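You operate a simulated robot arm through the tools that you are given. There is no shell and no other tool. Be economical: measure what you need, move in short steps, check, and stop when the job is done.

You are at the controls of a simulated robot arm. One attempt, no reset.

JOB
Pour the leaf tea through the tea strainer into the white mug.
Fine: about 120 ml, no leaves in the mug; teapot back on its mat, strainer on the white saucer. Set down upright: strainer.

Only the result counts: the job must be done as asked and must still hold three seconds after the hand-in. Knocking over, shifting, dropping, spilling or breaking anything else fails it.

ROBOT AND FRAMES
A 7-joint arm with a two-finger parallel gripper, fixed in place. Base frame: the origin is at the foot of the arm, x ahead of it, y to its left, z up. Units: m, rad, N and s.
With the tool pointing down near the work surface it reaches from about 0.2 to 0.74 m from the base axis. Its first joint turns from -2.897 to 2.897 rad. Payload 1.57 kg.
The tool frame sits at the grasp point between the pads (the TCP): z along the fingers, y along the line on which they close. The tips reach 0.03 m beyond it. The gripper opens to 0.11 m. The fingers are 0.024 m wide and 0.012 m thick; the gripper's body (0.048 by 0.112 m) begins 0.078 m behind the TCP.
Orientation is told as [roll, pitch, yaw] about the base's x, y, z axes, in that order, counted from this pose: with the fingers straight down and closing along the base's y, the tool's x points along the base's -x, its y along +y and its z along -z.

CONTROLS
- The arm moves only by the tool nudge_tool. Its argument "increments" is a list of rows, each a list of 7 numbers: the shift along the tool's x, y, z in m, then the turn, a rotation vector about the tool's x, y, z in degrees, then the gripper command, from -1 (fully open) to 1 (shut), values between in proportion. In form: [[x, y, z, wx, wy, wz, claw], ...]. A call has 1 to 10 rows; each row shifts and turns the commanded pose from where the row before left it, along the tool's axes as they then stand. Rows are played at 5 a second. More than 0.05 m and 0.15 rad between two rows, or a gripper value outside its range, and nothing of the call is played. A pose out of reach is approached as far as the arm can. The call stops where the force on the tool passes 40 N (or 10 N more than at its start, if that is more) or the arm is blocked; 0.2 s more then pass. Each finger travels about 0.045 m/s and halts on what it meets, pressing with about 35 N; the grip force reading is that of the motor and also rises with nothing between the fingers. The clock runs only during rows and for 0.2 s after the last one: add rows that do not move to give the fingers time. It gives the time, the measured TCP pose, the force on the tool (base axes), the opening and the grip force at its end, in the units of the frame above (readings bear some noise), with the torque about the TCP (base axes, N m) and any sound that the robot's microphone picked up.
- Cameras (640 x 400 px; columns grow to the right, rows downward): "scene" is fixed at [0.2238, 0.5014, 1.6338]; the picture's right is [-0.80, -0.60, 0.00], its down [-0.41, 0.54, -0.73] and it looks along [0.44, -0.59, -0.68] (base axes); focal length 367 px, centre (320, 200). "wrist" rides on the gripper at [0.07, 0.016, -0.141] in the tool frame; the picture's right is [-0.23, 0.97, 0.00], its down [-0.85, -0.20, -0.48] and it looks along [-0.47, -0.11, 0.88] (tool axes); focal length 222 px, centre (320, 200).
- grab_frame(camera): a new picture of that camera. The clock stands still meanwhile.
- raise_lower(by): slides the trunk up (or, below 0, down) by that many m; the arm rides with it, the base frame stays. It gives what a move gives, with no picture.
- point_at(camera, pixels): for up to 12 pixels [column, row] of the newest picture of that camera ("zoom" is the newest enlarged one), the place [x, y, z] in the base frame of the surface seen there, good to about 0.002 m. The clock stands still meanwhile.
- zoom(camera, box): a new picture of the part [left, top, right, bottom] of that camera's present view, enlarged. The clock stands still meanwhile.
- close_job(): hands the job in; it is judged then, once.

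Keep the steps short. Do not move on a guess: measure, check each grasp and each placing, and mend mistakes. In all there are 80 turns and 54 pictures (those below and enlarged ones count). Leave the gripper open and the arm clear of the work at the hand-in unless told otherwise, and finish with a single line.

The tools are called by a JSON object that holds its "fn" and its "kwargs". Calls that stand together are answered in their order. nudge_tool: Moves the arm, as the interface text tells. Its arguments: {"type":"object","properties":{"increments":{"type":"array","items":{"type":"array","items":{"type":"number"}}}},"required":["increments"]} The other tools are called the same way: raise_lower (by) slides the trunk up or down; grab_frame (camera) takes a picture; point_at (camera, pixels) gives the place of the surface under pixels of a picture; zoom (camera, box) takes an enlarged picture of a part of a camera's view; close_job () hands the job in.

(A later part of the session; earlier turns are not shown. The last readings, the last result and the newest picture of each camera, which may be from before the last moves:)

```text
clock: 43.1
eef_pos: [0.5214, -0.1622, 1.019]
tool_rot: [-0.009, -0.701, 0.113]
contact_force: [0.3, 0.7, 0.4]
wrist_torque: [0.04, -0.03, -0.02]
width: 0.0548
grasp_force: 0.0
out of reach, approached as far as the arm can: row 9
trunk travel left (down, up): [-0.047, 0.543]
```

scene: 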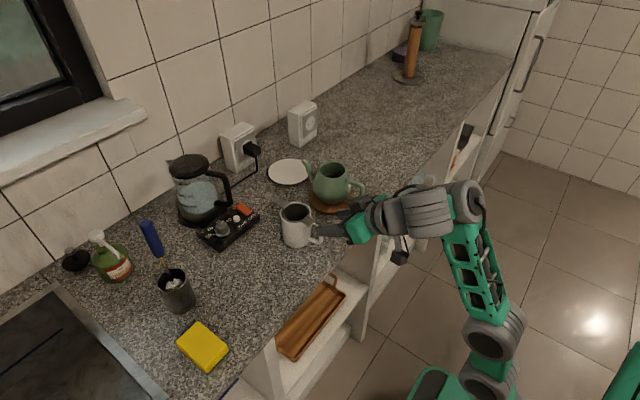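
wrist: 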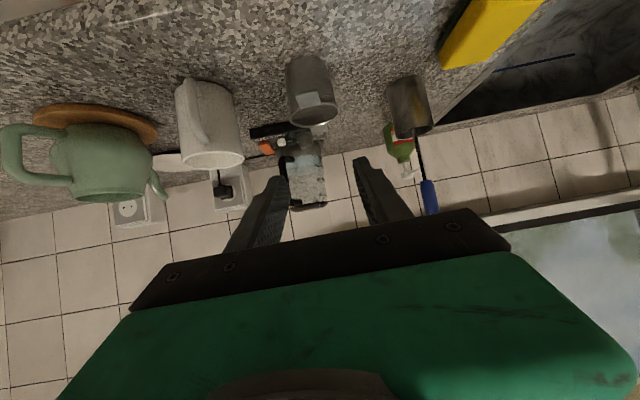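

I'm close to the planned pre-grasp. I'll advance onto the handle at (0.580, -0.159, 0.968).

{"fn": "nudge_tool", "kwargs": {"increments": [[-0.003, -0.0009, 0.0192, 0, 0, 0, 0], [-0.003, -0.0009, 0.0192, 0, 0, 0, 0], [-0.003, -0.0009, 0.0192, 0, 0, 0, 0], [-0.003, -0.0009, 0.0192, 0, 0, 0, 0], [0, 0, 0, 0, 0, 0, 0]]}}

{"fn": "zoom", "kwargs": {"camera": "scene", "box": [295, 150, 391, 210]}}

```text
clock: 44.3
eef_pos: [0.5816, -0.1607, 0.9694]
tool_rot: [-0.007, -0.701, 0.113]
contact_force: [-0.1, 1.0, -0.3]
wrist_torque: [0.01, 0.0, 0.04]
width: 0.0551
grasp_force: 0.0
trunk travel left (down, up): [-0.047, 0.543]
```

```text
6.67 times, centred on (343, 180) of scene
```

zoom: 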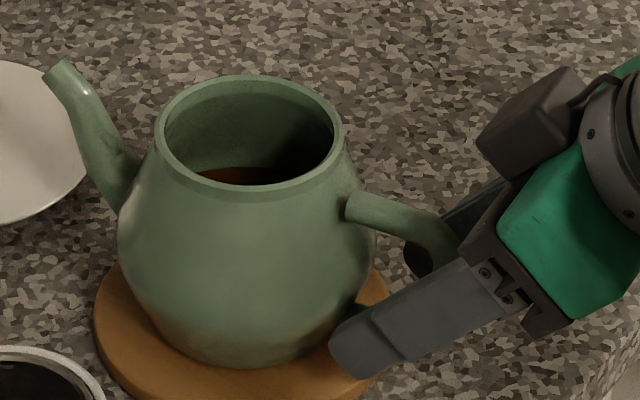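

The fingers straddle the handle without touching the body. I'll close on it.

{"fn": "nudge_tool", "kwargs": {"increments": [[0, 0, 0, 0, 0, 0, 0.4], [0, 0, 0, 0, 0, 0, 0.7], [0, 0, 0, 0, 0, 0, 1], [0, 0, 0, 0, 0, 0, 1], [0, 0, 0, 0, 0, 0, 1], [0, 0, 0, 0, 0, 0, 1]]}}

{"fn": "raise_lower", "kwargs": {"by": 0.015}}

{"fn": "zoom", "kwargs": {"camera": "scene", "box": [295, 150, 391, 210]}}

```text
clock: 45.7
eef_pos: [0.5814, -0.1595, 0.9694]
tool_rot: [-0.007, -0.702, 0.115]
contact_force: [-0.5, -0.9, 0.5]
wrist_torque: [0.1, 0.01, -0.05]
width: 0.0136
grasp_force: 30.5
trunk travel left (down, up): [-0.047, 0.543]
```

```text
clock: 46.3
eef_pos: [0.5819, -0.1609, 0.9831]
tool_rot: [-0.006, -0.699, 0.113]
contact_force: [-0.2, 0.2, -5.3]
wrist_torque: [-0.04, 0.39, -0.05]
width: 0.0136
grasp_force: 30.0
trunk travel left (down, up): [-0.062, 0.528]
```

```text
6.67 times, centred on (343, 180) of scene
```

zoom: 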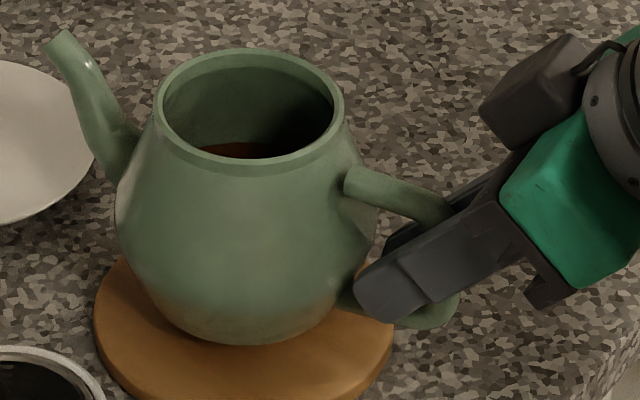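

It's lifted level with no slip, reading about 5.3 N. I'll raise the trunk another 0.14 m and check again.

{"fn": "raise_lower", "kwargs": {"by": 0.14}}

{"fn": "nudge_tool", "kwargs": {"increments": [[0, 0, 0, 0, 0, 0, 1], [0, 0, 0, 0, 0, 0, 1]]}}

{"fn": "nudge_tool", "kwargs": {"increments": [[0, 0, 0, 0, 0, 0, 1]]}}

{"fn": "nudge_tool", "kwargs": {"increments": [[0, 0, 0, 0, 0, 0, 1]]}}

```text
clock: 48.0
eef_pos: [0.5808, -0.1606, 1.1243]
tool_rot: [-0.008, -0.701, 0.112]
contact_force: [0.0, 0.3, -5.6]
wrist_torque: [-0.03, 0.42, -0.02]
width: 0.0133
grasp_force: 29.7
trunk travel left (down, up): [-0.202, 0.388]
```

```text
clock: 48.6
eef_pos: [0.5797, -0.1608, 1.1239]
tool_rot: [-0.007, -0.699, 0.114]
contact_force: [0.5, 1.4, -5.9]
wrist_torque: [-0.04, 0.41, 0.02]
width: 0.0136
grasp_force: 30.2
trunk travel left (down, up): [-0.202, 0.388]
```

```text
clock: 49.0
eef_pos: [0.5817, -0.1596, 1.1237]
tool_rot: [-0.006, -0.701, 0.115]
contact_force: [0.0, 0.2, -4.6]
wrist_torque: [-0.03, 0.45, 0.01]
width: 0.0136
grasp_force: 30.5
trunk travel left (down, up): [-0.202, 0.388]
```

```text
clock: 49.4
eef_pos: [0.5816, -0.1607, 1.1231]
tool_rot: [-0.006, -0.7, 0.114]
contact_force: [-0.9, 0.1, -5.5]
wrist_torque: [-0.01, 0.44, 0.0]
width: 0.0139
grasp_force: 29.9
trunk travel left (down, up): [-0.202, 0.388]
```

Level baseline: force about -5.4 N, torque about 0.42 N m. I'll carry the pot slowly to the pour start, with the spout over the strainer: TCP (0.465, 0.004, 1.123).

{"fn": "nudge_tool", "kwargs": {"increments": [[0.0074, 0.0176, -0.0062, 0, 0, 0, 1], [0.0074, 0.0176, -0.0062, 0, 0, 0, 1], [0.0074, 0.0176, -0.0062, 0, 0, 0, 1], [0.0074, 0.0176, -0.0062, 0, 0, 0, 1], [0.0074, 0.0176, -0.0062, 0, 0, 0, 1], [0.0074, 0.0176, -0.0062, 0, 0, 0, 1], [0.0074, 0.0176, -0.0062, 0, 0, 0, 1], [0.0074, 0.0176, -0.0062, 0, 0, 0, 1], [0.0074, 0.0176, -0.0062, 0, 0, 0, 1], [0.0074, 0.0176, -0.0062, 0, 0, 0, 1]]}}

{"fn": "grab_frame", "kwargs": {"camera": "scene"}}

```text
clock: 51.6
eef_pos: [0.4653, 0.0032, 1.1211]
tool_rot: [-0.008, -0.7, 0.113]
contact_force: [0.0, -0.4, -5.0]
wrist_torque: [-0.01, 0.43, -0.01]
width: 0.0138
grasp_force: 30.0
trunk travel left (down, up): [-0.202, 0.388]
```

```text
19 pictures are left
```

scene: 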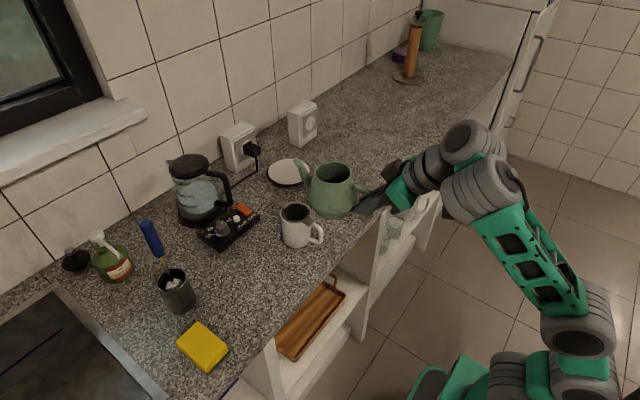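

It's level and over the mug. I'll tilt 25°, short of pouring, and check the spout position.

{"fn": "nudge_tool", "kwargs": {"increments": [[0, 0, 0, 0, 4, 0, 1], [0, 0, 0, 0, 4, 0, 1], [0, 0, 0, 0, 4, 0, 1], [0, 0, 0, 0, 4, 0, 1], [0, 0, 0, 0, 4, 0, 1], [0, 0, 0, 0, 4, 0, 1], [0, 0, 0, 0, 0, 0, 1]]}}

{"fn": "zoom", "kwargs": {"camera": "scene", "box": [260, 160, 388, 240]}}

```text
clock: 53.2
eef_pos: [0.4705, 0.0063, 1.1293]
tool_rot: [0.006, -0.344, 0.115]
contact_force: [1.0, 0.0, -5.1]
wrist_torque: [-0.02, 0.37, 0.0]
width: 0.0136
grasp_force: 30.1
out of reach, approached as far as the arm can: row 2, 3
trunk travel left (down, up): [-0.202, 0.388]
```

```text
5.00 times, centred on (324, 200) of scene
```

zoom: 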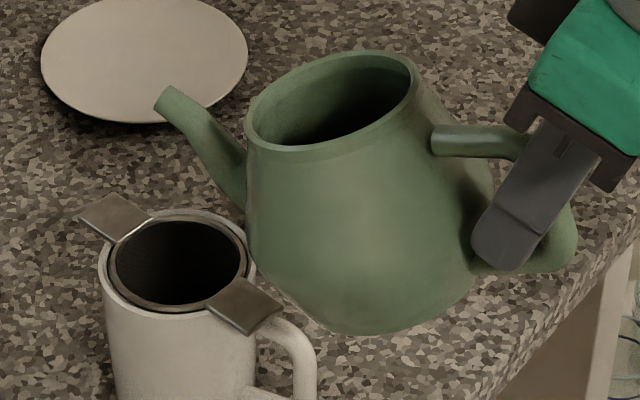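

{"fn": "point_at", "kwargs": {"camera": "zoom", "pixels": [[170, 88], [158, 104], [165, 96], [245, 130], [418, 80], [115, 262], [243, 262], [180, 216], [180, 308], [330, 330], [350, 55]]}}

```text
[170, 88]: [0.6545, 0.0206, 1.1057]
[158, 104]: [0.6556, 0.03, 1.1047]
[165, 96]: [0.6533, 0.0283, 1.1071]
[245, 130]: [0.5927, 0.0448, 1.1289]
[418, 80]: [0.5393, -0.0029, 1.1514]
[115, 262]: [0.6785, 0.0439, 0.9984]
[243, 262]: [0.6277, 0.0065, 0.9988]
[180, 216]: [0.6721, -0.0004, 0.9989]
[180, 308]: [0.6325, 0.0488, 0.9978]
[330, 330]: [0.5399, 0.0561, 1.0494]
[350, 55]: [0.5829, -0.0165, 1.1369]
```

The spout tip is at (0.655, 0.026, 1.106), as modelled, and the strainer's centre is at (0.652, 0.024). I'll tilt on to 30° slowly and read the load.

{"fn": "nudge_tool", "kwargs": {"increments": [[0.001, 0, 0, 0, 2.4, 0, 1], [0.001, 0, 0, 0, 2.4, 0, 1], [0.001, 0, 0, 0, 2.4, 0, 1], [0.001, 0, 0, 0, 2.4, 0, 1], [0, 0, 0, 0, 0, 0, 1], [0, 0, 0, 0, 0, 0, 1]]}}

{"fn": "nudge_tool", "kwargs": {"increments": [[0, 0, 0, 0, 0, 0, 1], [0, 0, 0, 0, 0, 0, 1]]}}

{"fn": "zoom", "kwargs": {"camera": "scene", "box": [260, 160, 388, 240]}}

```text
clock: 53.8
eef_pos: [0.4729, 0.0054, 1.1287]
tool_rot: [0.003, -0.284, 0.118]
contact_force: [20.2, 0.3, -22.3]
wrist_torque: [-0.01, 0.55, 0.0]
width: 0.0135
grasp_force: 30.3
out of reach, approached as far as the arm can: row 3
trunk travel left (down, up): [-0.202, 0.388]
stopped in row 3: the force on the tool passed its limit at 96 N (the readings are from after the stop); the commanded pose is now the measured one
```

```text
clock: 54.4
eef_pos: [0.4735, 0.0052, 1.1296]
tool_rot: [0.001, -0.283, 0.116]
contact_force: [14.7, -0.5, -17.0]
wrist_torque: [0.11, 0.5, 0.17]
width: 0.0137
grasp_force: 30.2
trunk travel left (down, up): [-0.202, 0.388]
stopped in row 2: the force on the tool passed its limit at 42 N (the readings are from after the stop); the commanded pose is now the measured one
```

```text
5.00 times, centred on (324, 200) of scene
```

zoom: 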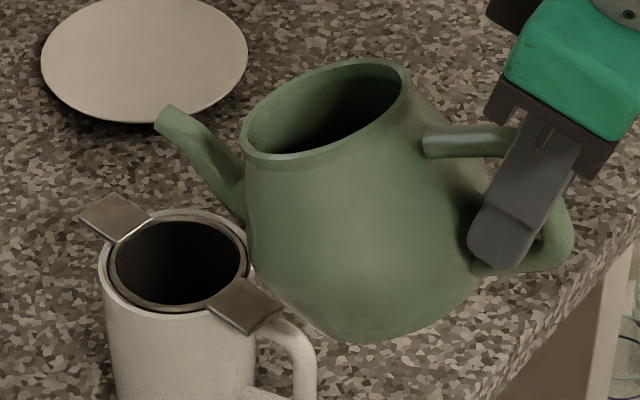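

Something pressed on the tool (96 N), and it isn't the pot. I'll take the whole view before going on.

{"fn": "grab_frame", "kwargs": {"camera": "scene"}}

{"fn": "grab_frame", "kwargs": {"camera": "wrist"}}

```text
16 pictures are left
```

scene: 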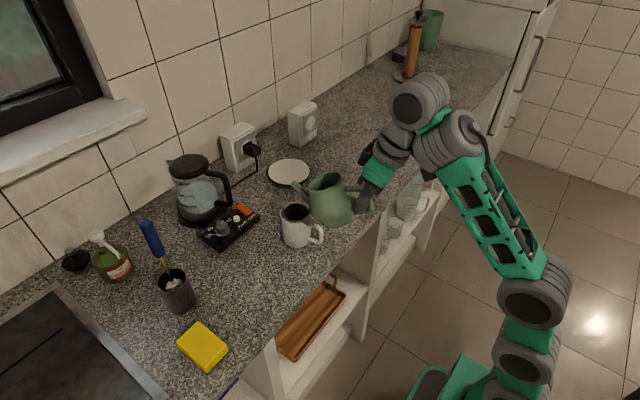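

```text
15 pictures are left
```

wrist: 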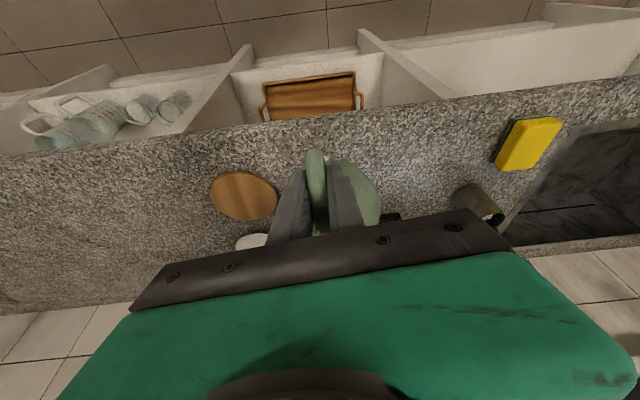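

The hand's camera is pressing on the steep forearm, because the shoulder is so low. I'll tilt back 4°, raise the trunk and bring the arm down relative to it, so the forearm lies flatter.

{"fn": "nudge_tool", "kwargs": {"increments": [[0, 0, 0, 0, -2, 0, 1], [0, 0, 0, 0, -2, 0, 1], [0, 0, 0, 0, 0, 0, 1]]}}

{"fn": "raise_lower", "kwargs": {"by": 0.12}}

{"fn": "nudge_tool", "kwargs": {"increments": [[0.0069, 0, 0.0188, 0, 0, 0, 1], [0.0069, 0, 0.0188, 0, 0, 0, 1], [0.0069, 0, 0.0188, 0, 0, 0, 1], [0.0069, 0, 0.0188, 0, 0, 0, 1], [0.0069, 0, 0.0188, 0, 0, 0, 1], [0.0069, 0, 0.0188, 0, 0, 0, 1], [0, 0, 0, 0, 0, 0, 1]]}}

```text
clock: 55.2
eef_pos: [0.4726, 0.006, 1.1295]
tool_rot: [0.001, -0.353, 0.118]
contact_force: [-1.2, -0.3, -5.8]
wrist_torque: [-0.04, 0.35, -0.02]
width: 0.0135
grasp_force: 29.9
trunk travel left (down, up): [-0.202, 0.388]
```

```text
clock: 56.7
eef_pos: [0.4736, 0.0059, 1.2493]
tool_rot: [0.002, -0.353, 0.116]
contact_force: [-0.1, 0.5, -5.0]
wrist_torque: [-0.04, 0.4, -0.02]
width: 0.0139
grasp_force: 30.2
trunk travel left (down, up): [-0.322, 0.268]
```

```text
clock: 58.3
eef_pos: [0.474, 0.0041, 1.13]
tool_rot: [0.002, -0.354, 0.119]
contact_force: [0.4, 0.4, -4.5]
wrist_torque: [-0.07, 0.37, 0.0]
width: 0.0138
grasp_force: 29.8
trunk travel left (down, up): [-0.322, 0.268]
```

That worked cleanly. I'll do another 0.10 m the same way.

{"fn": "raise_lower", "kwargs": {"by": 0.1}}

{"fn": "nudge_tool", "kwargs": {"increments": [[0.0068, 0, 0.0188, 0, 0, 0, 1], [0.0068, 0, 0.0188, 0, 0, 0, 1], [0.0068, 0, 0.0188, 0, 0, 0, 1], [0.0068, 0, 0.0188, 0, 0, 0, 1], [0.0068, 0, 0.0188, 0, 0, 0, 1], [0, 0, 0, 0, 0, 0, 1]]}}

{"fn": "nudge_tool", "kwargs": {"increments": [[0.001, 0, 0, 0, 2.4, 0, 1], [0.001, 0, 0, 0, 2.4, 0, 1], [0.001, 0, 0, 0, 2.4, 0, 1], [0.001, 0, 0, 0, 2.4, 0, 1], [0, 0, 0, 0, 0, 0, 1], [0, 0, 0, 0, 0, 0, 1]]}}

{"fn": "zoom", "kwargs": {"camera": "scene", "box": [260, 160, 388, 240]}}

```text
clock: 59.6
eef_pos: [0.4734, 0.0053, 1.2303]
tool_rot: [0.001, -0.353, 0.119]
contact_force: [0.4, -0.4, -4.9]
wrist_torque: [-0.05, 0.39, 0.01]
width: 0.0134
grasp_force: 30.6
trunk travel left (down, up): [-0.422, 0.168]
```

```text
clock: 61.0
eef_pos: [0.4748, 0.0048, 1.129]
tool_rot: [0.001, -0.352, 0.117]
contact_force: [-0.1, 0.7, -5.4]
wrist_torque: [-0.06, 0.4, 0.0]
width: 0.0137
grasp_force: 30.2
trunk travel left (down, up): [-0.422, 0.168]
```

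```text
clock: 62.4
eef_pos: [0.47, 0.0053, 1.1303]
tool_rot: [0.002, -0.184, 0.118]
contact_force: [0.5, 1.3, -5.7]
wrist_torque: [-0.02, 0.34, 0.04]
width: 0.0136
grasp_force: 30.6
trunk travel left (down, up): [-0.422, 0.168]
```

```text
5.00 times, centred on (324, 200) of scene
```

zoom: 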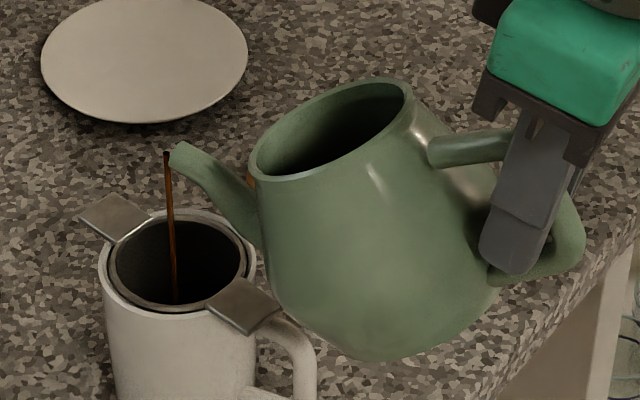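

Tea is flowing in a thin stream into the strainer at about 30°. I'll hold for 1.2 s and read.

{"fn": "nudge_tool", "kwargs": {"increments": [[0, 0, 0, 0, 0, 0, 1], [0, 0, 0, 0, 0, 0, 1], [0, 0, 0, 0, 0, 0, 1], [0, 0, 0, 0, 0, 0, 1], [0, 0, 0, 0, 0, 0, 1]]}}

{"fn": "nudge_tool", "kwargs": {"increments": [[0, 0, 0, 0, 0, 0, 1], [0, 0, 0, 0, 0, 0, 1]]}}

{"fn": "zoom", "kwargs": {"camera": "scene", "box": [270, 180, 334, 220]}}

```text
clock: 63.6
eef_pos: [0.4691, 0.0064, 1.129]
tool_rot: [0.001, -0.185, 0.119]
contact_force: [-0.1, -0.7, -5.6]
wrist_torque: [0.0, 0.34, 0.02]
width: 0.0135
grasp_force: 30.2
trunk travel left (down, up): [-0.422, 0.168]
```

```text
clock: 64.2
eef_pos: [0.4711, 0.0065, 1.1296]
tool_rot: [0.002, -0.185, 0.119]
contact_force: [0.0, 0.6, -5.2]
wrist_torque: [-0.02, 0.34, 0.01]
width: 0.0135
grasp_force: 30.1
trunk travel left (down, up): [-0.422, 0.168]
```

```text
10.00 times, centred on (302, 200) of scene
```

zoom: 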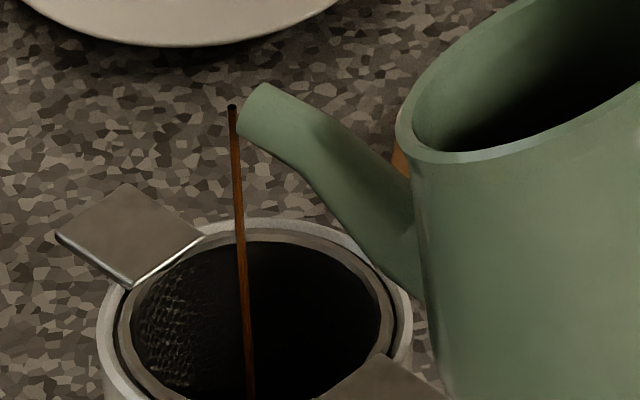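

The stream lands near the strainer's centre, but the flow is slow. I'll hold two more seconds.

{"fn": "nudge_tool", "kwargs": {"increments": [[0, 0, 0, 0, 0, 0, 1], [0, 0, 0, 0, 0, 0, 1], [0, 0, 0, 0, 0, 0, 1], [0, 0, 0, 0, 0, 0, 1], [0, 0, 0, 0, 0, 0, 1], [0, 0, 0, 0, 0, 0, 1], [0, 0, 0, 0, 0, 0, 1], [0, 0, 0, 0, 0, 0, 1]]}}

{"fn": "nudge_tool", "kwargs": {"increments": [[0, 0, 0, 0, 0, 0, 1]]}}

{"fn": "nudge_tool", "kwargs": {"increments": [[0, 0, 0, 0, 0, 0, 1]]}}

{"fn": "nudge_tool", "kwargs": {"increments": [[0, 0, 0, 0, 0, 0, 1]]}}

```text
clock: 66.0
eef_pos: [0.4702, 0.0052, 1.1283]
tool_rot: [0.001, -0.184, 0.118]
contact_force: [-0.2, -0.3, -4.5]
wrist_torque: [-0.03, 0.31, 0.01]
width: 0.0137
grasp_force: 30.2
trunk travel left (down, up): [-0.422, 0.168]
```

```text
clock: 66.4
eef_pos: [0.4706, 0.0058, 1.1289]
tool_rot: [0.002, -0.186, 0.119]
contact_force: [-0.7, -0.3, -4.5]
wrist_torque: [-0.01, 0.31, 0.01]
width: 0.0135
grasp_force: 30.0
trunk travel left (down, up): [-0.422, 0.168]
```

```text
clock: 66.8
eef_pos: [0.47, 0.0054, 1.128]
tool_rot: [0.001, -0.185, 0.118]
contact_force: [0.0, 1.4, -5.4]
wrist_torque: [-0.03, 0.31, 0.0]
width: 0.0137
grasp_force: 30.1
trunk travel left (down, up): [-0.422, 0.168]
```

```text
clock: 67.2
eef_pos: [0.47, 0.0055, 1.1297]
tool_rot: [0.003, -0.185, 0.118]
contact_force: [-0.3, -0.4, -5.5]
wrist_torque: [-0.02, 0.34, 0.02]
width: 0.0137
grasp_force: 30.3
trunk travel left (down, up): [-0.422, 0.168]
```

The load is falling slowly. I'll check whether the stream is still running.

{"fn": "zoom", "kwargs": {"camera": "scene", "box": [270, 170, 366, 230]}}

```text
6.67 times, centred on (318, 200) of scene
```

zoom: 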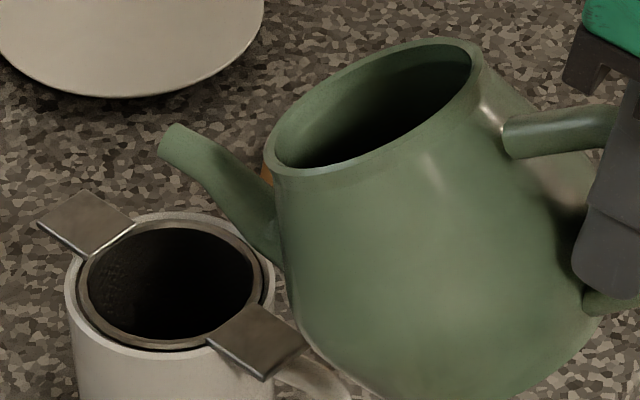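

The flow stopped by itself at this tilt, with roughly 35–45 ml out. Each further degree gives about 16 ml, so I'll tilt 3° more and let it run out.

{"fn": "nudge_tool", "kwargs": {"increments": [[0, 0, 0, 0, 0.5, 0, 1], [0, 0, 0, 0, 0.5, 0, 1], [0, 0, 0, 0, 0.5, 0, 1], [0, 0, 0, 0, 0.5, 0, 1], [0, 0, 0, 0, 0.5, 0, 1], [0, 0, 0, 0, 0.5, 0, 1], [0, 0, 0, 0, 0, 0, 1], [0, 0, 0, 0, 0, 0, 1], [0, 0, 0, 0, 0, 0, 1], [0, 0, 0, 0, 0, 0, 1]]}}

{"fn": "nudge_tool", "kwargs": {"increments": [[0, 0, 0, 0, 0, 0, 1], [0, 0, 0, 0, 0, 0, 1], [0, 0, 0, 0, 0, 0, 1], [0, 0, 0, 0, 0, 0, 1], [0, 0, 0, 0, 0, 0, 1], [0, 0, 0, 0, 0, 0, 1], [0, 0, 0, 0, 0, 0, 1], [0, 0, 0, 0, 0, 0, 1], [0, 0, 0, 0, 0, 0, 1], [0, 0, 0, 0, 0, 0, 1]]}}

{"fn": "nudge_tool", "kwargs": {"increments": [[0, 0, 0, 0, 0, 0, 1], [0, 0, 0, 0, 0, 0, 1], [0, 0, 0, 0, 0, 0, 1], [0, 0, 0, 0, 0, 0, 1], [0, 0, 0, 0, 0, 0, 1], [0, 0, 0, 0, 0, 0, 1], [0, 0, 0, 0, 0, 0, 1]]}}

{"fn": "nudge_tool", "kwargs": {"increments": [[0, 0, 0, 0, 0, 0, 1]]}}

{"fn": "nudge_tool", "kwargs": {"increments": [[0, 0, 0, 0, 0, 0, 1]]}}

{"fn": "nudge_tool", "kwargs": {"increments": [[0, 0, 0, 0, 0, 0, 1]]}}

{"fn": "zoom", "kwargs": {"camera": "scene", "box": [270, 170, 366, 230]}}

```text
clock: 69.4
eef_pos: [0.4691, 0.0043, 1.1284]
tool_rot: [0.002, -0.133, 0.119]
contact_force: [-0.3, 0.3, -5.5]
wrist_torque: [-0.05, 0.29, 0.0]
width: 0.0139
grasp_force: 30.7
trunk travel left (down, up): [-0.422, 0.168]
```

```text
clock: 71.6
eef_pos: [0.47, 0.0052, 1.1284]
tool_rot: [0.002, -0.133, 0.118]
contact_force: [0.1, 0.9, -5.1]
wrist_torque: [-0.06, 0.31, 0.04]
width: 0.0135
grasp_force: 30.3
trunk travel left (down, up): [-0.422, 0.168]
```

```text
clock: 73.2
eef_pos: [0.4695, 0.005, 1.13]
tool_rot: [0.002, -0.132, 0.12]
contact_force: [-0.4, -0.5, -4.7]
wrist_torque: [-0.03, 0.3, 0.0]
width: 0.0136
grasp_force: 29.8
trunk travel left (down, up): [-0.422, 0.168]
```

```text
clock: 73.6
eef_pos: [0.4705, 0.0055, 1.1297]
tool_rot: [0.002, -0.133, 0.118]
contact_force: [-0.1, 0.4, -5.1]
wrist_torque: [-0.03, 0.32, 0.0]
width: 0.0135
grasp_force: 30.2
trunk travel left (down, up): [-0.422, 0.168]
```

```text
clock: 74.0
eef_pos: [0.4693, 0.0052, 1.129]
tool_rot: [0.0, -0.133, 0.119]
contact_force: [-0.4, 0.6, -4.1]
wrist_torque: [-0.05, 0.3, -0.01]
width: 0.0135
grasp_force: 30.1
trunk travel left (down, up): [-0.422, 0.168]
```

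```text
clock: 74.4
eef_pos: [0.4699, 0.0048, 1.1285]
tool_rot: [0.001, -0.132, 0.119]
contact_force: [0.4, 0.2, -4.9]
wrist_torque: [-0.03, 0.29, 0.04]
width: 0.0138
grasp_force: 30.3
trunk travel left (down, up): [-0.422, 0.168]
```

```text
6.67 times, centred on (318, 200) of scene
```

zoom: 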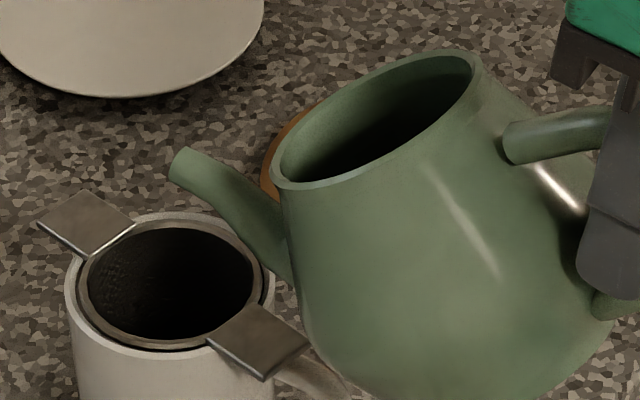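

It has stopped again; the readings suggest about 50 ml so far. I'll tilt 3° more and let it run out.

{"fn": "nudge_tool", "kwargs": {"increments": [[0, 0, 0, 0, 0.5, 0, 1], [0, 0, 0, 0, 0.5, 0, 1], [-0.001, 0, 0, 0, 0.5, 0, 1], [-0.001, 0, 0, 0, 0.5, 0, 1], [0, 0, 0, 0, 0.5, 0, 1], [0, 0, 0, 0, 0.5, 0, 1], [0, 0, 0, 0, 0, 0, 1], [0, 0, 0, 0, 0, 0, 1], [0, 0, 0, 0, 0, 0, 1], [0, 0, 0, 0, 0, 0, 1]]}}

{"fn": "nudge_tool", "kwargs": {"increments": [[0, 0, 0, 0, 0, 0, 1], [0, 0, 0, 0, 0, 0, 1], [0, 0, 0, 0, 0, 0, 1], [0, 0, 0, 0, 0, 0, 1], [0, 0, 0, 0, 0, 0, 1], [0, 0, 0, 0, 0, 0, 1], [0, 0, 0, 0, 0, 0, 1], [0, 0, 0, 0, 0, 0, 1], [0, 0, 0, 0, 0, 0, 1], [0, 0, 0, 0, 0, 0, 1]]}}

{"fn": "nudge_tool", "kwargs": {"increments": [[0, 0, 0, 0, 0, 0, 1], [0, 0, 0, 0, 0, 0, 1], [0, 0, 0, 0, 0, 0, 1], [0, 0, 0, 0, 0, 0, 1], [0, 0, 0, 0, 0, 0, 1], [0, 0, 0, 0, 0, 0, 1]]}}

{"fn": "nudge_tool", "kwargs": {"increments": [[0, 0, 0, 0, -4, 0, 1], [0, 0, 0, 0, -4, 0, 1], [0, 0, 0, 0, -4, 0, 1], [0, 0, 0, 0, -4, 0, 1], [0, 0, 0, 0, 0, 0, 1]]}}

{"fn": "nudge_tool", "kwargs": {"increments": [[0, 0, 0, 0, 0, 0, 1]]}}

{"fn": "nudge_tool", "kwargs": {"increments": [[0, 0, 0, 0, 0, 0, 1]]}}

{"fn": "nudge_tool", "kwargs": {"increments": [[0, 0, 0, 0, 0, 0, 1]]}}

{"fn": "nudge_tool", "kwargs": {"increments": [[0, 0, 0, 0, 0, 0, 1]]}}

{"fn": "nudge_tool", "kwargs": {"increments": [[0, 0, 0, 0, 0, 0, 1]]}}

{"fn": "nudge_tool", "kwargs": {"increments": [[0, 0, 0, 0, 0, 0, 1]]}}

{"fn": "zoom", "kwargs": {"camera": "scene", "box": [290, 150, 386, 210]}}

```text
clock: 76.6
eef_pos: [0.4728, 0.0063, 1.13]
tool_rot: [0.001, -0.083, 0.119]
contact_force: [0.4, 0.5, -4.7]
wrist_torque: [0.01, 0.25, 0.03]
width: 0.0135
grasp_force: 30.0
trunk travel left (down, up): [-0.422, 0.168]
```

```text
clock: 78.8
eef_pos: [0.4718, 0.0058, 1.1289]
tool_rot: [0.0, -0.081, 0.119]
contact_force: [0.1, -0.9, -4.7]
wrist_torque: [-0.07, 0.27, -0.02]
width: 0.0136
grasp_force: 30.0
trunk travel left (down, up): [-0.422, 0.168]
```

```text
clock: 80.2
eef_pos: [0.4727, 0.0056, 1.13]
tool_rot: [0.0, -0.083, 0.118]
contact_force: [-1.0, -0.5, -4.2]
wrist_torque: [-0.04, 0.28, -0.03]
width: 0.0137
grasp_force: 30.3
trunk travel left (down, up): [-0.422, 0.168]
```

```text
clock: 81.4
eef_pos: [0.4751, 0.0025, 1.1169]
tool_rot: [0.002, -0.332, 0.111]
contact_force: [0.5, 0.5, -3.6]
wrist_torque: [-0.01, 0.34, 0.02]
width: 0.0137
grasp_force: 30.1
trunk travel left (down, up): [-0.422, 0.168]
```

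```text
clock: 81.8
eef_pos: [0.4748, 0.0033, 1.116]
tool_rot: [0.0, -0.332, 0.111]
contact_force: [1.0, -0.8, -3.9]
wrist_torque: [-0.05, 0.31, -0.02]
width: 0.0139
grasp_force: 30.2
trunk travel left (down, up): [-0.422, 0.168]
```

```text
clock: 82.2
eef_pos: [0.4756, 0.0033, 1.1166]
tool_rot: [0.0, -0.332, 0.112]
contact_force: [0.1, 0.3, -4.4]
wrist_torque: [-0.05, 0.29, -0.02]
width: 0.0136
grasp_force: 29.4
trunk travel left (down, up): [-0.422, 0.168]
```

```text
clock: 82.6
eef_pos: [0.4753, 0.0043, 1.1155]
tool_rot: [0.0, -0.331, 0.112]
contact_force: [0.7, -0.4, -4.6]
wrist_torque: [-0.04, 0.3, -0.02]
width: 0.0137
grasp_force: 30.4
trunk travel left (down, up): [-0.422, 0.168]
```

```text
clock: 83.0
eef_pos: [0.4755, 0.0046, 1.1157]
tool_rot: [0.0, -0.331, 0.113]
contact_force: [-0.8, -0.4, -4.7]
wrist_torque: [-0.04, 0.3, 0.0]
width: 0.0136
grasp_force: 30.2
trunk travel left (down, up): [-0.422, 0.168]
```

```text
clock: 83.4
eef_pos: [0.4748, 0.0047, 1.1157]
tool_rot: [-0.001, -0.332, 0.109]
contact_force: [-0.3, 0.5, -4.8]
wrist_torque: [-0.01, 0.29, 0.0]
width: 0.0138
grasp_force: 29.6
trunk travel left (down, up): [-0.422, 0.168]
```

```text
clock: 83.8
eef_pos: [0.476, 0.0054, 1.116]
tool_rot: [0.001, -0.332, 0.113]
contact_force: [-0.7, 0.7, -5.0]
wrist_torque: [-0.04, 0.3, -0.02]
width: 0.0134
grasp_force: 29.9
trunk travel left (down, up): [-0.422, 0.168]
```

```text
6.67 times, centred on (338, 180) of scene
```

zoom: 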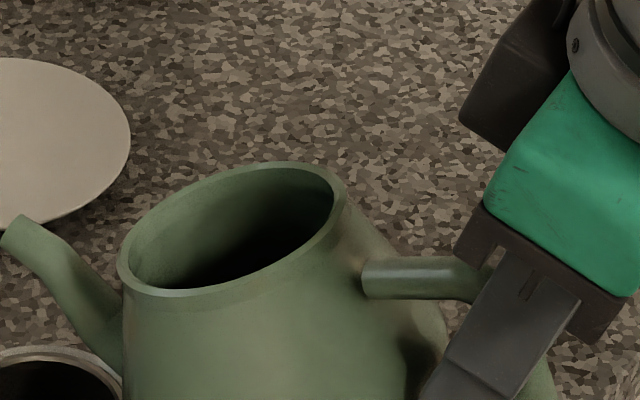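

Compared with the same tilt before pouring, torque fell by about 0.08 N m and force by about 0.8 N. That puts roughly 105–110 ml in the mug. I'll top up by tilting just 0.5° past the earlier maximum, then come back and read again.

{"fn": "nudge_tool", "kwargs": {"increments": [[0, 0, 0, 0, 4.2, 0, 1], [0, 0, 0, 0, 4.2, 0, 1], [0, 0, 0, 0, 4.2, 0, 1], [0, 0, 0, 0, 0.8, 0, 1], [0, 0, 0, 0, 0.7, 0, 1], [0, 0, 0, 0, 0.7, 0, 1], [0, 0, 0, 0, 0, 0, 1], [0, 0, 0, 0, 0, 0, 1], [0, 0, 0, 0, 0, 0, 1], [0, 0, 0, 0, 0, 0, 1]]}}

{"fn": "nudge_tool", "kwargs": {"increments": [[0, 0, 0, 0, 0, 0, 1], [0, 0, 0, 0, 0, 0, 1], [0, 0, 0, 0, 0, 0, 1], [0, 0, 0, 0, 0, 0, 1], [0, 0, 0, 0, 0, 0, 1], [0, 0, 0, 0, 0, 0, 1], [0, 0, 0, 0, 0, 0, 1], [0, 0, 0, 0, 0, 0, 1], [0, 0, 0, 0, 0, 0, 1], [0, 0, 0, 0, 0, 0, 1]]}}

{"fn": "nudge_tool", "kwargs": {"increments": [[0, 0, 0, 0, -3.7, 0, 1], [0, 0, 0, 0, -3.7, 0, 1], [0, 0, 0, 0, -3.7, 0, 1], [0, 0, 0, 0, -3.7, 0, 1], [0, 0, 0, 0, 0, 0, 1], [0, 0, 0, 0, 0, 0, 1], [0, 0, 0, 0, 0, 0, 1]]}}

{"fn": "nudge_tool", "kwargs": {"increments": [[0, 0, 0, 0, 0, 0, 1]]}}

{"fn": "nudge_tool", "kwargs": {"increments": [[0, 0, 0, 0, 0, 0, 1]]}}

{"fn": "nudge_tool", "kwargs": {"increments": [[0, 0, 0, 0, 0, 0, 1]]}}

{"fn": "nudge_tool", "kwargs": {"increments": [[0, 0, 0, 0, 0, 0, 1]]}}

{"fn": "nudge_tool", "kwargs": {"increments": [[0, 0, 0, 0, 0, 0, 1]]}}

{"fn": "nudge_tool", "kwargs": {"increments": [[0, 0, 0, 0, 0, 0, 1]]}}

{"fn": "nudge_tool", "kwargs": {"increments": [[0, 0, 0, 0, 0, 0, 1]]}}

{"fn": "nudge_tool", "kwargs": {"increments": [[0, 0, 0, 0, 0, 0, 1]]}}

```text
clock: 86.0
eef_pos: [0.4716, 0.0067, 1.1293]
tool_rot: [0.001, -0.101, 0.117]
contact_force: [0.8, 0.1, -4.6]
wrist_torque: [-0.04, 0.23, -0.01]
width: 0.0135
grasp_force: 30.3
trunk travel left (down, up): [-0.422, 0.168]
```

```text
clock: 88.2
eef_pos: [0.4715, 0.0049, 1.1294]
tool_rot: [0.002, -0.103, 0.118]
contact_force: [0.1, -0.1, -4.4]
wrist_torque: [-0.04, 0.26, 0.02]
width: 0.0135
grasp_force: 29.8
trunk travel left (down, up): [-0.422, 0.168]
```

```text
clock: 89.8
eef_pos: [0.4752, 0.0016, 1.1174]
tool_rot: [0.0, -0.33, 0.111]
contact_force: [-0.4, -0.2, -3.9]
wrist_torque: [-0.05, 0.33, -0.01]
width: 0.0139
grasp_force: 30.7
trunk travel left (down, up): [-0.422, 0.168]
```

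```text
clock: 90.2
eef_pos: [0.4751, 0.0026, 1.1175]
tool_rot: [0.002, -0.33, 0.11]
contact_force: [-0.4, -0.4, -4.1]
wrist_torque: [-0.01, 0.3, 0.01]
width: 0.0137
grasp_force: 30.2
trunk travel left (down, up): [-0.422, 0.168]
```

```text
clock: 90.6
eef_pos: [0.4758, 0.0022, 1.1174]
tool_rot: [0.001, -0.331, 0.111]
contact_force: [-0.3, 0.8, -4.3]
wrist_torque: [-0.06, 0.31, 0.02]
width: 0.0135
grasp_force: 29.7
trunk travel left (down, up): [-0.422, 0.168]
```

```text
clock: 91.0
eef_pos: [0.4768, 0.0035, 1.1171]
tool_rot: [0.0, -0.33, 0.111]
contact_force: [-0.6, 1.0, -4.1]
wrist_torque: [-0.02, 0.26, 0.0]
width: 0.0139
grasp_force: 30.2
trunk travel left (down, up): [-0.422, 0.168]
```

```text
clock: 91.4
eef_pos: [0.4757, 0.0039, 1.1172]
tool_rot: [0.003, -0.329, 0.111]
contact_force: [0.3, 0.3, -4.2]
wrist_torque: [-0.01, 0.3, 0.0]
width: 0.0139
grasp_force: 30.0
trunk travel left (down, up): [-0.422, 0.168]
```

```text
clock: 91.8
eef_pos: [0.4755, 0.0041, 1.1169]
tool_rot: [0.002, -0.329, 0.113]
contact_force: [0.1, 0.1, -3.8]
wrist_torque: [0.0, 0.3, 0.03]
width: 0.0138
grasp_force: 30.5
trunk travel left (down, up): [-0.422, 0.168]
```

```text
clock: 92.2
eef_pos: [0.4755, 0.0024, 1.1175]
tool_rot: [0.002, -0.329, 0.111]
contact_force: [-0.1, 0.2, -5.3]
wrist_torque: [-0.04, 0.31, -0.01]
width: 0.0137
grasp_force: 29.7
trunk travel left (down, up): [-0.422, 0.168]
```

```text
clock: 92.6
eef_pos: [0.4757, 0.0034, 1.117]
tool_rot: [0.001, -0.33, 0.111]
contact_force: [0.8, 0.0, -5.1]
wrist_torque: [-0.03, 0.31, -0.03]
width: 0.0137
grasp_force: 30.7
trunk travel left (down, up): [-0.422, 0.168]
```

```text
clock: 93.0
eef_pos: [0.4763, 0.0037, 1.1159]
tool_rot: [0.001, -0.331, 0.115]
contact_force: [0.0, 0.1, -4.7]
wrist_torque: [-0.06, 0.33, 0.01]
width: 0.0137
grasp_force: 30.5
trunk travel left (down, up): [-0.422, 0.168]
```

The top-up tilt fell short: it reached -0.101 rad against -0.083 before, because the commanded angle lags here. So nothing more flowed. Averaging all readings gives about 100 ml, so I'll tilt to about -0.06 rad, which should add some 15–20 ml.

{"fn": "nudge_tool", "kwargs": {"increments": [[0, 0, 0, 0, 4.5, 0, 1], [0, 0, 0, 0, 4.5, 0, 1], [0, 0, 0, 0, 4.5, 0, 1], [0, 0, 0, 0, 1.2, 0, 1], [0, 0, 0, 0, 1, 0, 1], [0, 0, 0, 0, 0.8, 0, 1], [0, 0, 0, 0, 0.8, 0, 1], [0, 0, 0, 0, 0, 0, 1], [0, 0, 0, 0, 0, 0, 1], [0, 0, 0, 0, 0, 0, 1]]}}

{"fn": "zoom", "kwargs": {"camera": "scene", "box": [270, 170, 366, 230]}}

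{"fn": "nudge_tool", "kwargs": {"increments": [[0, 0, 0, 0, 0, 0, 1], [0, 0, 0, 0, 0, 0, 1], [0, 0, 0, 0, 0, 0, 1], [0, 0, 0, 0, 0, 0, 1], [0, 0, 0, 0, 0, 0, 1], [0, 0, 0, 0, 0, 0, 1], [0, 0, 0, 0, 0, 0, 1], [0, 0, 0, 0, 0, 0, 1], [0, 0, 0, 0, 0, 0, 1], [0, 0, 0, 0, 0, 0, 1]]}}

{"fn": "nudge_tool", "kwargs": {"increments": [[0, 0, 0, 0, 0, 0, 1], [0, 0, 0, 0, 0, 0, 1], [0, 0, 0, 0, 0, 0, 1]]}}

{"fn": "nudge_tool", "kwargs": {"increments": [[0, 0, 0, 0, -4, 0, 1], [0, 0, 0, 0, -4, 0, 1], [0, 0, 0, 0, -4, 0, 1], [0, 0, 0, 0, -3.5, 0, 1], [0, 0, 0, 0, 0, 0, 1], [0, 0, 0, 0, 0, 0, 1], [0, 0, 0, 0, 0, 0, 1]]}}

{"fn": "nudge_tool", "kwargs": {"increments": [[0, 0, 0, 0, 0, 0, 1]]}}

{"fn": "nudge_tool", "kwargs": {"increments": [[0, 0, 0, 0, 0, 0, 1]]}}

{"fn": "nudge_tool", "kwargs": {"increments": [[0, 0, 0, 0, 0, 0, 1]]}}

{"fn": "nudge_tool", "kwargs": {"increments": [[0, 0, 0, 0, 0, 0, 1]]}}

{"fn": "nudge_tool", "kwargs": {"increments": [[0, 0, 0, 0, 0, 0, 1]]}}

{"fn": "nudge_tool", "kwargs": {"increments": [[0, 0, 0, 0, 0, 0, 1]]}}

{"fn": "nudge_tool", "kwargs": {"increments": [[0, 0, 0, 0, 0, 0, 1]]}}

{"fn": "nudge_tool", "kwargs": {"increments": [[0, 0, 0, 0, 0, 0, 1]]}}

```text
clock: 95.2
eef_pos: [0.473, 0.0061, 1.1293]
tool_rot: [0.002, -0.06, 0.119]
contact_force: [0.2, -0.4, -3.7]
wrist_torque: [-0.03, 0.26, 0.03]
width: 0.0133
grasp_force: 30.3
trunk travel left (down, up): [-0.422, 0.168]
```

```text
6.67 times, centred on (318, 200) of scene
```

zoom: 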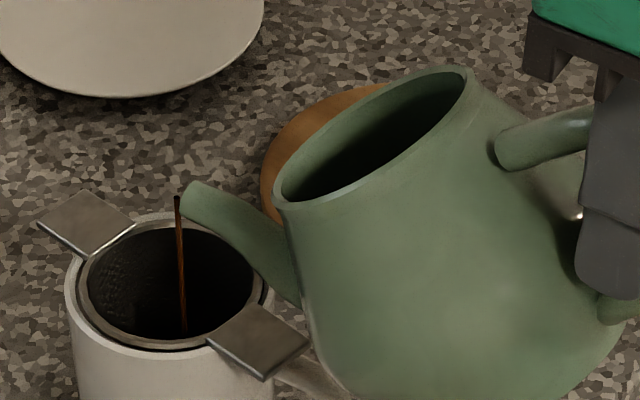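

```text
clock: 97.4
eef_pos: [0.4711, 0.0056, 1.1287]
tool_rot: [0.002, -0.06, 0.118]
contact_force: [0.6, -0.2, -3.8]
wrist_torque: [-0.01, 0.27, -0.01]
width: 0.0137
grasp_force: 29.7
trunk travel left (down, up): [-0.422, 0.168]
```

```text
clock: 98.2
eef_pos: [0.4717, 0.006, 1.1296]
tool_rot: [0.002, -0.059, 0.119]
contact_force: [-0.5, -0.4, -4.5]
wrist_torque: [0.0, 0.22, -0.02]
width: 0.0139
grasp_force: 30.4
trunk travel left (down, up): [-0.422, 0.168]
```

```text
clock: 99.8
eef_pos: [0.4716, 0.0047, 1.125]
tool_rot: [0.0, -0.323, 0.116]
contact_force: [0.0, 0.5, -4.1]
wrist_torque: [-0.04, 0.29, 0.02]
width: 0.0138
grasp_force: 30.2
trunk travel left (down, up): [-0.422, 0.168]
```

```text
clock: 100.2
eef_pos: [0.474, 0.0054, 1.1249]
tool_rot: [0.001, -0.318, 0.118]
contact_force: [-0.9, 0.8, -4.0]
wrist_torque: [-0.01, 0.31, 0.0]
width: 0.0136
grasp_force: 30.2
trunk travel left (down, up): [-0.422, 0.168]
```

```text
clock: 100.6
eef_pos: [0.4728, 0.0056, 1.1262]
tool_rot: [0.001, -0.321, 0.117]
contact_force: [0.7, -0.1, -3.9]
wrist_torque: [-0.05, 0.3, 0.01]
width: 0.0137
grasp_force: 29.9
trunk travel left (down, up): [-0.422, 0.168]
```

```text
clock: 101.0
eef_pos: [0.4728, 0.0066, 1.1253]
tool_rot: [0.002, -0.323, 0.119]
contact_force: [0.1, 0.0, -4.4]
wrist_torque: [-0.01, 0.31, 0.04]
width: 0.0137
grasp_force: 30.1
trunk travel left (down, up): [-0.422, 0.168]
```

```text
clock: 101.4
eef_pos: [0.4727, 0.0054, 1.1254]
tool_rot: [0.002, -0.319, 0.118]
contact_force: [0.3, 0.6, -4.8]
wrist_torque: [-0.06, 0.32, 0.0]
width: 0.0134
grasp_force: 30.3
trunk travel left (down, up): [-0.422, 0.168]
```

```text
clock: 101.8
eef_pos: [0.4728, 0.0058, 1.126]
tool_rot: [0.001, -0.319, 0.118]
contact_force: [-0.1, -0.6, -3.4]
wrist_torque: [-0.01, 0.27, -0.02]
width: 0.0137
grasp_force: 30.1
trunk travel left (down, up): [-0.422, 0.168]
```

```text
clock: 102.2
eef_pos: [0.4732, 0.0057, 1.1251]
tool_rot: [0.001, -0.322, 0.118]
contact_force: [-0.1, 0.0, -3.6]
wrist_torque: [-0.02, 0.29, -0.01]
width: 0.0136
grasp_force: 30.5
trunk travel left (down, up): [-0.422, 0.168]
```

```text
clock: 102.6
eef_pos: [0.4731, 0.0056, 1.126]
tool_rot: [0.0, -0.321, 0.117]
contact_force: [-0.2, 0.4, -4.3]
wrist_torque: [-0.04, 0.29, 0.01]
width: 0.0137
grasp_force: 29.8
trunk travel left (down, up): [-0.422, 0.168]
```

```text
clock: 103.0
eef_pos: [0.473, 0.0056, 1.1249]
tool_rot: [0.001, -0.321, 0.118]
contact_force: [0.0, -0.5, -4.2]
wrist_torque: [-0.06, 0.3, 0.04]
width: 0.0138
grasp_force: 30.2
trunk travel left (down, up): [-0.422, 0.168]
```

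Force has dropped by about 1.14 N, and the torque agrees, so about 115 ml is poured. That's close enough to 120 ml. Now I'll bring the pot back: raise the arm and lower the trunk in two stages, staying above the mug.

{"fn": "nudge_tool", "kwargs": {"increments": [[-0.0069, 0, -0.0209, 0, 0, 0, 1], [-0.0069, 0, -0.0209, 0, 0, 0, 1], [-0.0069, 0, -0.0209, 0, 0, 0, 1], [-0.0069, 0, -0.0209, 0, 0, 0, 1], [-0.0069, 0, -0.0209, 0, 0, 0, 1], [0, 0, 0, 0, 0, 0, 1]]}}

{"fn": "raise_lower", "kwargs": {"by": -0.11}}

{"fn": "nudge_tool", "kwargs": {"increments": [[-0.0069, 0, -0.0209, 0, 0, 0, 1], [-0.0069, 0, -0.0209, 0, 0, 0, 1], [-0.0069, 0, -0.0209, 0, 0, 0, 1], [-0.0069, 0, -0.0209, 0, 0, 0, 1], [-0.0069, 0, -0.0209, 0, 0, 0, 1], [0, 0, 0, 0, -4, 0, 1], [0, 0, 0, 0, -4, 0, 1], [0, 0, 0, 0, -4, 0, 1], [0, 0, 0, 0, 0, 0, 1]]}}

```text
clock: 104.4
eef_pos: [0.4714, 0.006, 1.2401]
tool_rot: [0.003, -0.328, 0.118]
contact_force: [-0.6, 0.9, -3.7]
wrist_torque: [-0.06, 0.32, -0.02]
width: 0.0137
grasp_force: 30.1
trunk travel left (down, up): [-0.422, 0.168]
```

```text
clock: 105.8
eef_pos: [0.4723, 0.0073, 1.1286]
tool_rot: [0.002, -0.329, 0.116]
contact_force: [-0.2, 0.3, -4.1]
wrist_torque: [-0.04, 0.33, 0.0]
width: 0.0138
grasp_force: 30.5
trunk travel left (down, up): [-0.312, 0.278]
```

```text
clock: 107.8
eef_pos: [0.471, 0.0061, 1.2393]
tool_rot: [0.003, -0.538, 0.117]
contact_force: [-0.4, 0.1, -3.6]
wrist_torque: [-0.05, 0.32, 0.0]
width: 0.0138
grasp_force: 30.1
trunk travel left (down, up): [-0.312, 0.278]
```

Now I'll level the pot to pitch -0.70 and carry it back over the mat at z 1.24.

{"fn": "nudge_tool", "kwargs": {"increments": [[0, 0, 0, 0, -4.65, 0, 1], [0, 0, 0, 0, -4.65, 0, 1], [-0.0087, -0.0222, 0.0073, 0, 0, 0, 1], [-0.0087, -0.0222, 0.0073, 0, 0, 0, 1], [-0.0087, -0.0222, 0.0073, 0, 0, 0, 1], [-0.0087, -0.0222, 0.0073, 0, 0, 0, 1], [-0.0087, -0.0222, 0.0073, 0, 0, 0, 1], [-0.0087, -0.0222, 0.0073, 0, 0, 0, 1], [-0.0087, -0.0222, 0.0073, 0, 0, 0, 1], [-0.0087, -0.0222, 0.0073, 0, 0, 0, 1]]}}

{"fn": "nudge_tool", "kwargs": {"increments": [[0, 0, 0, 0, 0, 0, 1], [0, 0, 0, 0, 0, 0, 1]]}}

```text
clock: 110.0
eef_pos: [0.582, -0.1601, 1.2377]
tool_rot: [0.004, -0.701, 0.116]
contact_force: [-0.1, 0.7, -3.5]
wrist_torque: [-0.06, 0.32, -0.03]
width: 0.0138
grasp_force: 30.1
trunk travel left (down, up): [-0.312, 0.278]
```

```text
clock: 110.6
eef_pos: [0.581, -0.1599, 1.2382]
tool_rot: [0.003, -0.698, 0.118]
contact_force: [0.2, 0.6, -3.6]
wrist_torque: [-0.02, 0.31, -0.01]
width: 0.0136
grasp_force: 30.2
trunk travel left (down, up): [-0.312, 0.278]
```

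The pose matches the pick-up pose (0.581, -0.160), and the level torque of 0.315 against 0.425 means about 120 ml poured. I'll lower the trunk to just above the mat and check.

{"fn": "raise_lower", "kwargs": {"by": -0.255}}

{"fn": "zoom", "kwargs": {"camera": "scene", "box": [270, 145, 398, 225]}}

```text
clock: 113.3
eef_pos: [0.5808, -0.1592, 0.9834]
tool_rot: [0.001, -0.702, 0.118]
contact_force: [-0.7, -0.2, -4.0]
wrist_torque: [-0.03, 0.36, 0.01]
width: 0.0137
grasp_force: 30.6
trunk travel left (down, up): [-0.057, 0.533]
```

```text
5.00 times, centred on (334, 185) of scene
```

zoom: 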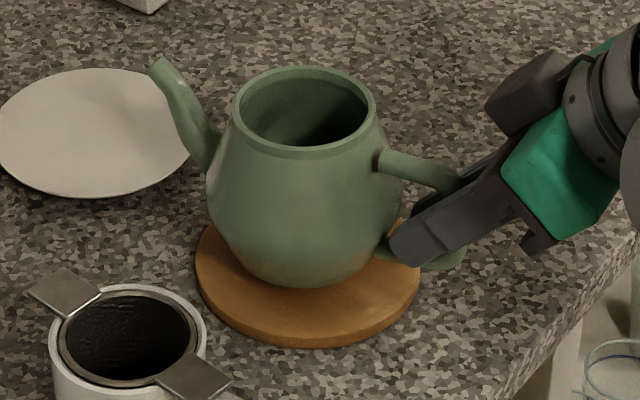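

It's level and centred above the mat. I'll lower the last 14 mm.

{"fn": "raise_lower", "kwargs": {"by": -0.011}}

{"fn": "raise_lower", "kwargs": {"by": -0.003}}

```text
clock: 113.8
eef_pos: [0.5816, -0.1603, 0.9729]
tool_rot: [0.002, -0.7, 0.118]
contact_force: [-0.1, -0.9, -4.0]
wrist_torque: [-0.05, 0.33, -0.03]
width: 0.0138
grasp_force: 30.0
trunk travel left (down, up): [-0.046, 0.544]
```

```text
clock: 114.4
eef_pos: [0.5817, -0.1598, 0.971]
tool_rot: [0.0, -0.703, 0.117]
contact_force: [1.6, 0.0, 1.0]
wrist_torque: [0.01, -0.44, 0.0]
width: 0.0137
grasp_force: 30.0
trunk travel left (down, up): [-0.043, 0.547]
```

It's on the mat now. I'll open and back straight out along the tool axis.

{"fn": "nudge_tool", "kwargs": {"increments": [[0, 0, 0, 0, 0, 0, 0.5], [0, 0, 0, 0, 0, 0, 0.2], [0, 0, 0, 0, 0, 0, 0], [0, 0, 0, 0, 0, 0, 0], [0, 0, -0.015, 0, 0, 0, 0], [0, 0, -0.02, 0, 0, 0, 0], [0, 0, -0.025, 0, 0, 0, 0], [0, 0, -0.025, 0, 0, 0, 0], [0, 0, 0, 0, 0, 0, 0]]}}

{"fn": "zoom", "kwargs": {"camera": "scene", "box": [250, 140, 410, 240]}}

```text
clock: 116.4
eef_pos: [0.5124, -0.1628, 1.0191]
tool_rot: [0.001, -0.702, 0.117]
contact_force: [-0.4, 0.0, 0.2]
wrist_torque: [0.02, 0.02, -0.03]
width: 0.055
grasp_force: 0.0
out of reach, approached as far as the arm can: row 6, 7, 8
trunk travel left (down, up): [-0.043, 0.547]
```

```text
4.00 times, centred on (330, 190) of scene
```

zoom: 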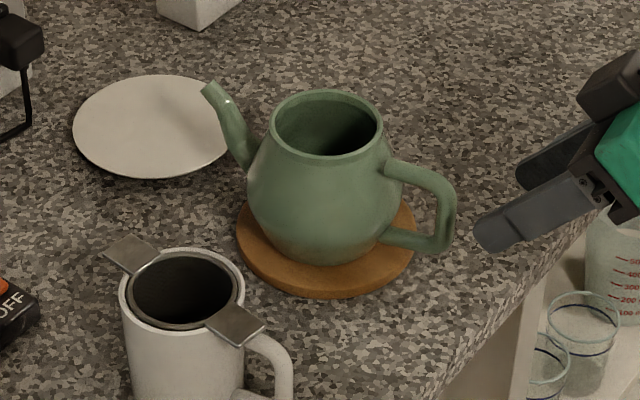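

The teapot is back on its mat. I'll measure the strainer's wings, the saucer and the spout from this picture.

{"fn": "point_at", "kwargs": {"camera": "zoom", "pixels": [[261, 327], [236, 343], [209, 325], [231, 308], [107, 251], [130, 237], [76, 130], [150, 78], [150, 175], [200, 94], [150, 125], [109, 93]]}}

```text
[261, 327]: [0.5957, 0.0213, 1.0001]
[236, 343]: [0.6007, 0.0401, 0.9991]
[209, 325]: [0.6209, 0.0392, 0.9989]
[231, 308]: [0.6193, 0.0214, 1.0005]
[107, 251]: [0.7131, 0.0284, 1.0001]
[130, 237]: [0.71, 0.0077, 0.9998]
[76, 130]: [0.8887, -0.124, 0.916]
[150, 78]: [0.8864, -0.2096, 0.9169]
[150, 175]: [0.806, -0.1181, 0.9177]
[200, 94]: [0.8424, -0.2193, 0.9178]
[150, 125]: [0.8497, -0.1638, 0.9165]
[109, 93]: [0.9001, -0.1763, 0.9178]
```

Saucer: centre (0.846, -0.164), top at z 0.917. Strainer: centre (0.6535, 0.0245), yaw -6.5°, wings at z 1.000. I'll go back to the pose I retreated to after seating it, reversing the earlier move.

{"fn": "nudge_tool", "kwargs": {"increments": [[-0.0097, 0.0398, -0.0021, 0, 0, 0, 0], [-0.0097, 0.0398, -0.0021, 0, 0, 0, 0], [-0.0097, 0.0398, -0.0021, 0, 0, 0, 0], [-0.0097, 0.0398, -0.0021, 0, 0, 0, 0], [-0.0097, 0.0398, -0.0021, 0, 0, 0, 0], [0, 0, 0, 4.1, 0, 4.85, 0], [0, 0, 0, 4.1, 0, 4.85, 0], [0, 0, 0, 0, -5, 0, 0], [0, 0, 0, 0, -5, 0, 0], [0, 0, 0, 0, 0, 0, 0]]}}

```text
clock: 118.6
eef_pos: [0.5211, 0.0393, 1.0584]
tool_rot: [0.001, -0.876, -0.104]
contact_force: [-0.7, 0.0, 0.4]
wrist_torque: [-0.04, 0.01, -0.03]
width: 0.0548
grasp_force: 0.1
trunk travel left (down, up): [-0.043, 0.547]
```

The pose is recovered exactly. I'll advance onto the near wing and close.

{"fn": "nudge_tool", "kwargs": {"increments": [[-0.0007, 0, 0.02, 0, 0, 0, 0], [-0.0007, 0, 0.02, 0, 0, 0, 0], [-0.0007, 0, 0.02, 0, 0, 0, 0], [-0.0006, 0, 0.02, 0, 0, 0, 0], [0, 0, 0, 0, 0, 0, 0]]}}

{"fn": "nudge_tool", "kwargs": {"increments": [[0, 0, 0, 0, 0, 0, 0.4], [0, 0, 0, 0, 0, 0, 0.7], [0, 0, 0, 0, 0, 0, 1], [0, 0, 0, 0, 0, 0, 1], [0, 0, 0, 0, 0, 0, 1]]}}

{"fn": "zoom", "kwargs": {"camera": "scene", "box": [255, 180, 335, 230]}}

```text
clock: 119.8
eef_pos: [0.5861, 0.0329, 1.0093]
tool_rot: [0.003, -0.876, -0.105]
contact_force: [0.1, -0.1, -0.3]
wrist_torque: [0.01, 0.0, 0.01]
width: 0.055
grasp_force: 0.1
trunk travel left (down, up): [-0.043, 0.547]
```

```text
clock: 121.0
eef_pos: [0.5847, 0.0324, 1.0093]
tool_rot: [0.0, -0.875, -0.104]
contact_force: [-0.1, -1.7, 3.4]
wrist_torque: [-0.02, -0.03, -0.05]
width: 0.0249
grasp_force: 34.6
trunk travel left (down, up): [-0.043, 0.547]
```

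```text
8.00 times, centred on (295, 205) of scene
```

zoom: 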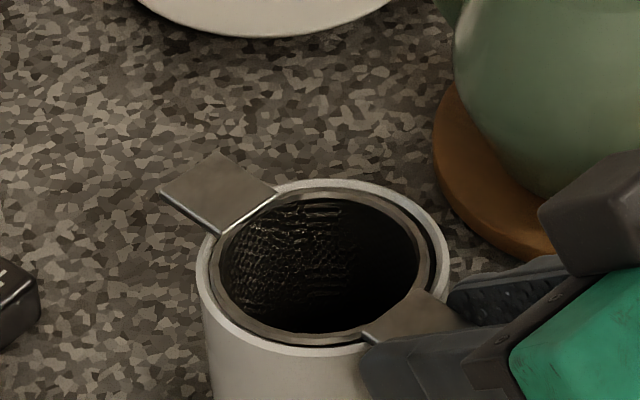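

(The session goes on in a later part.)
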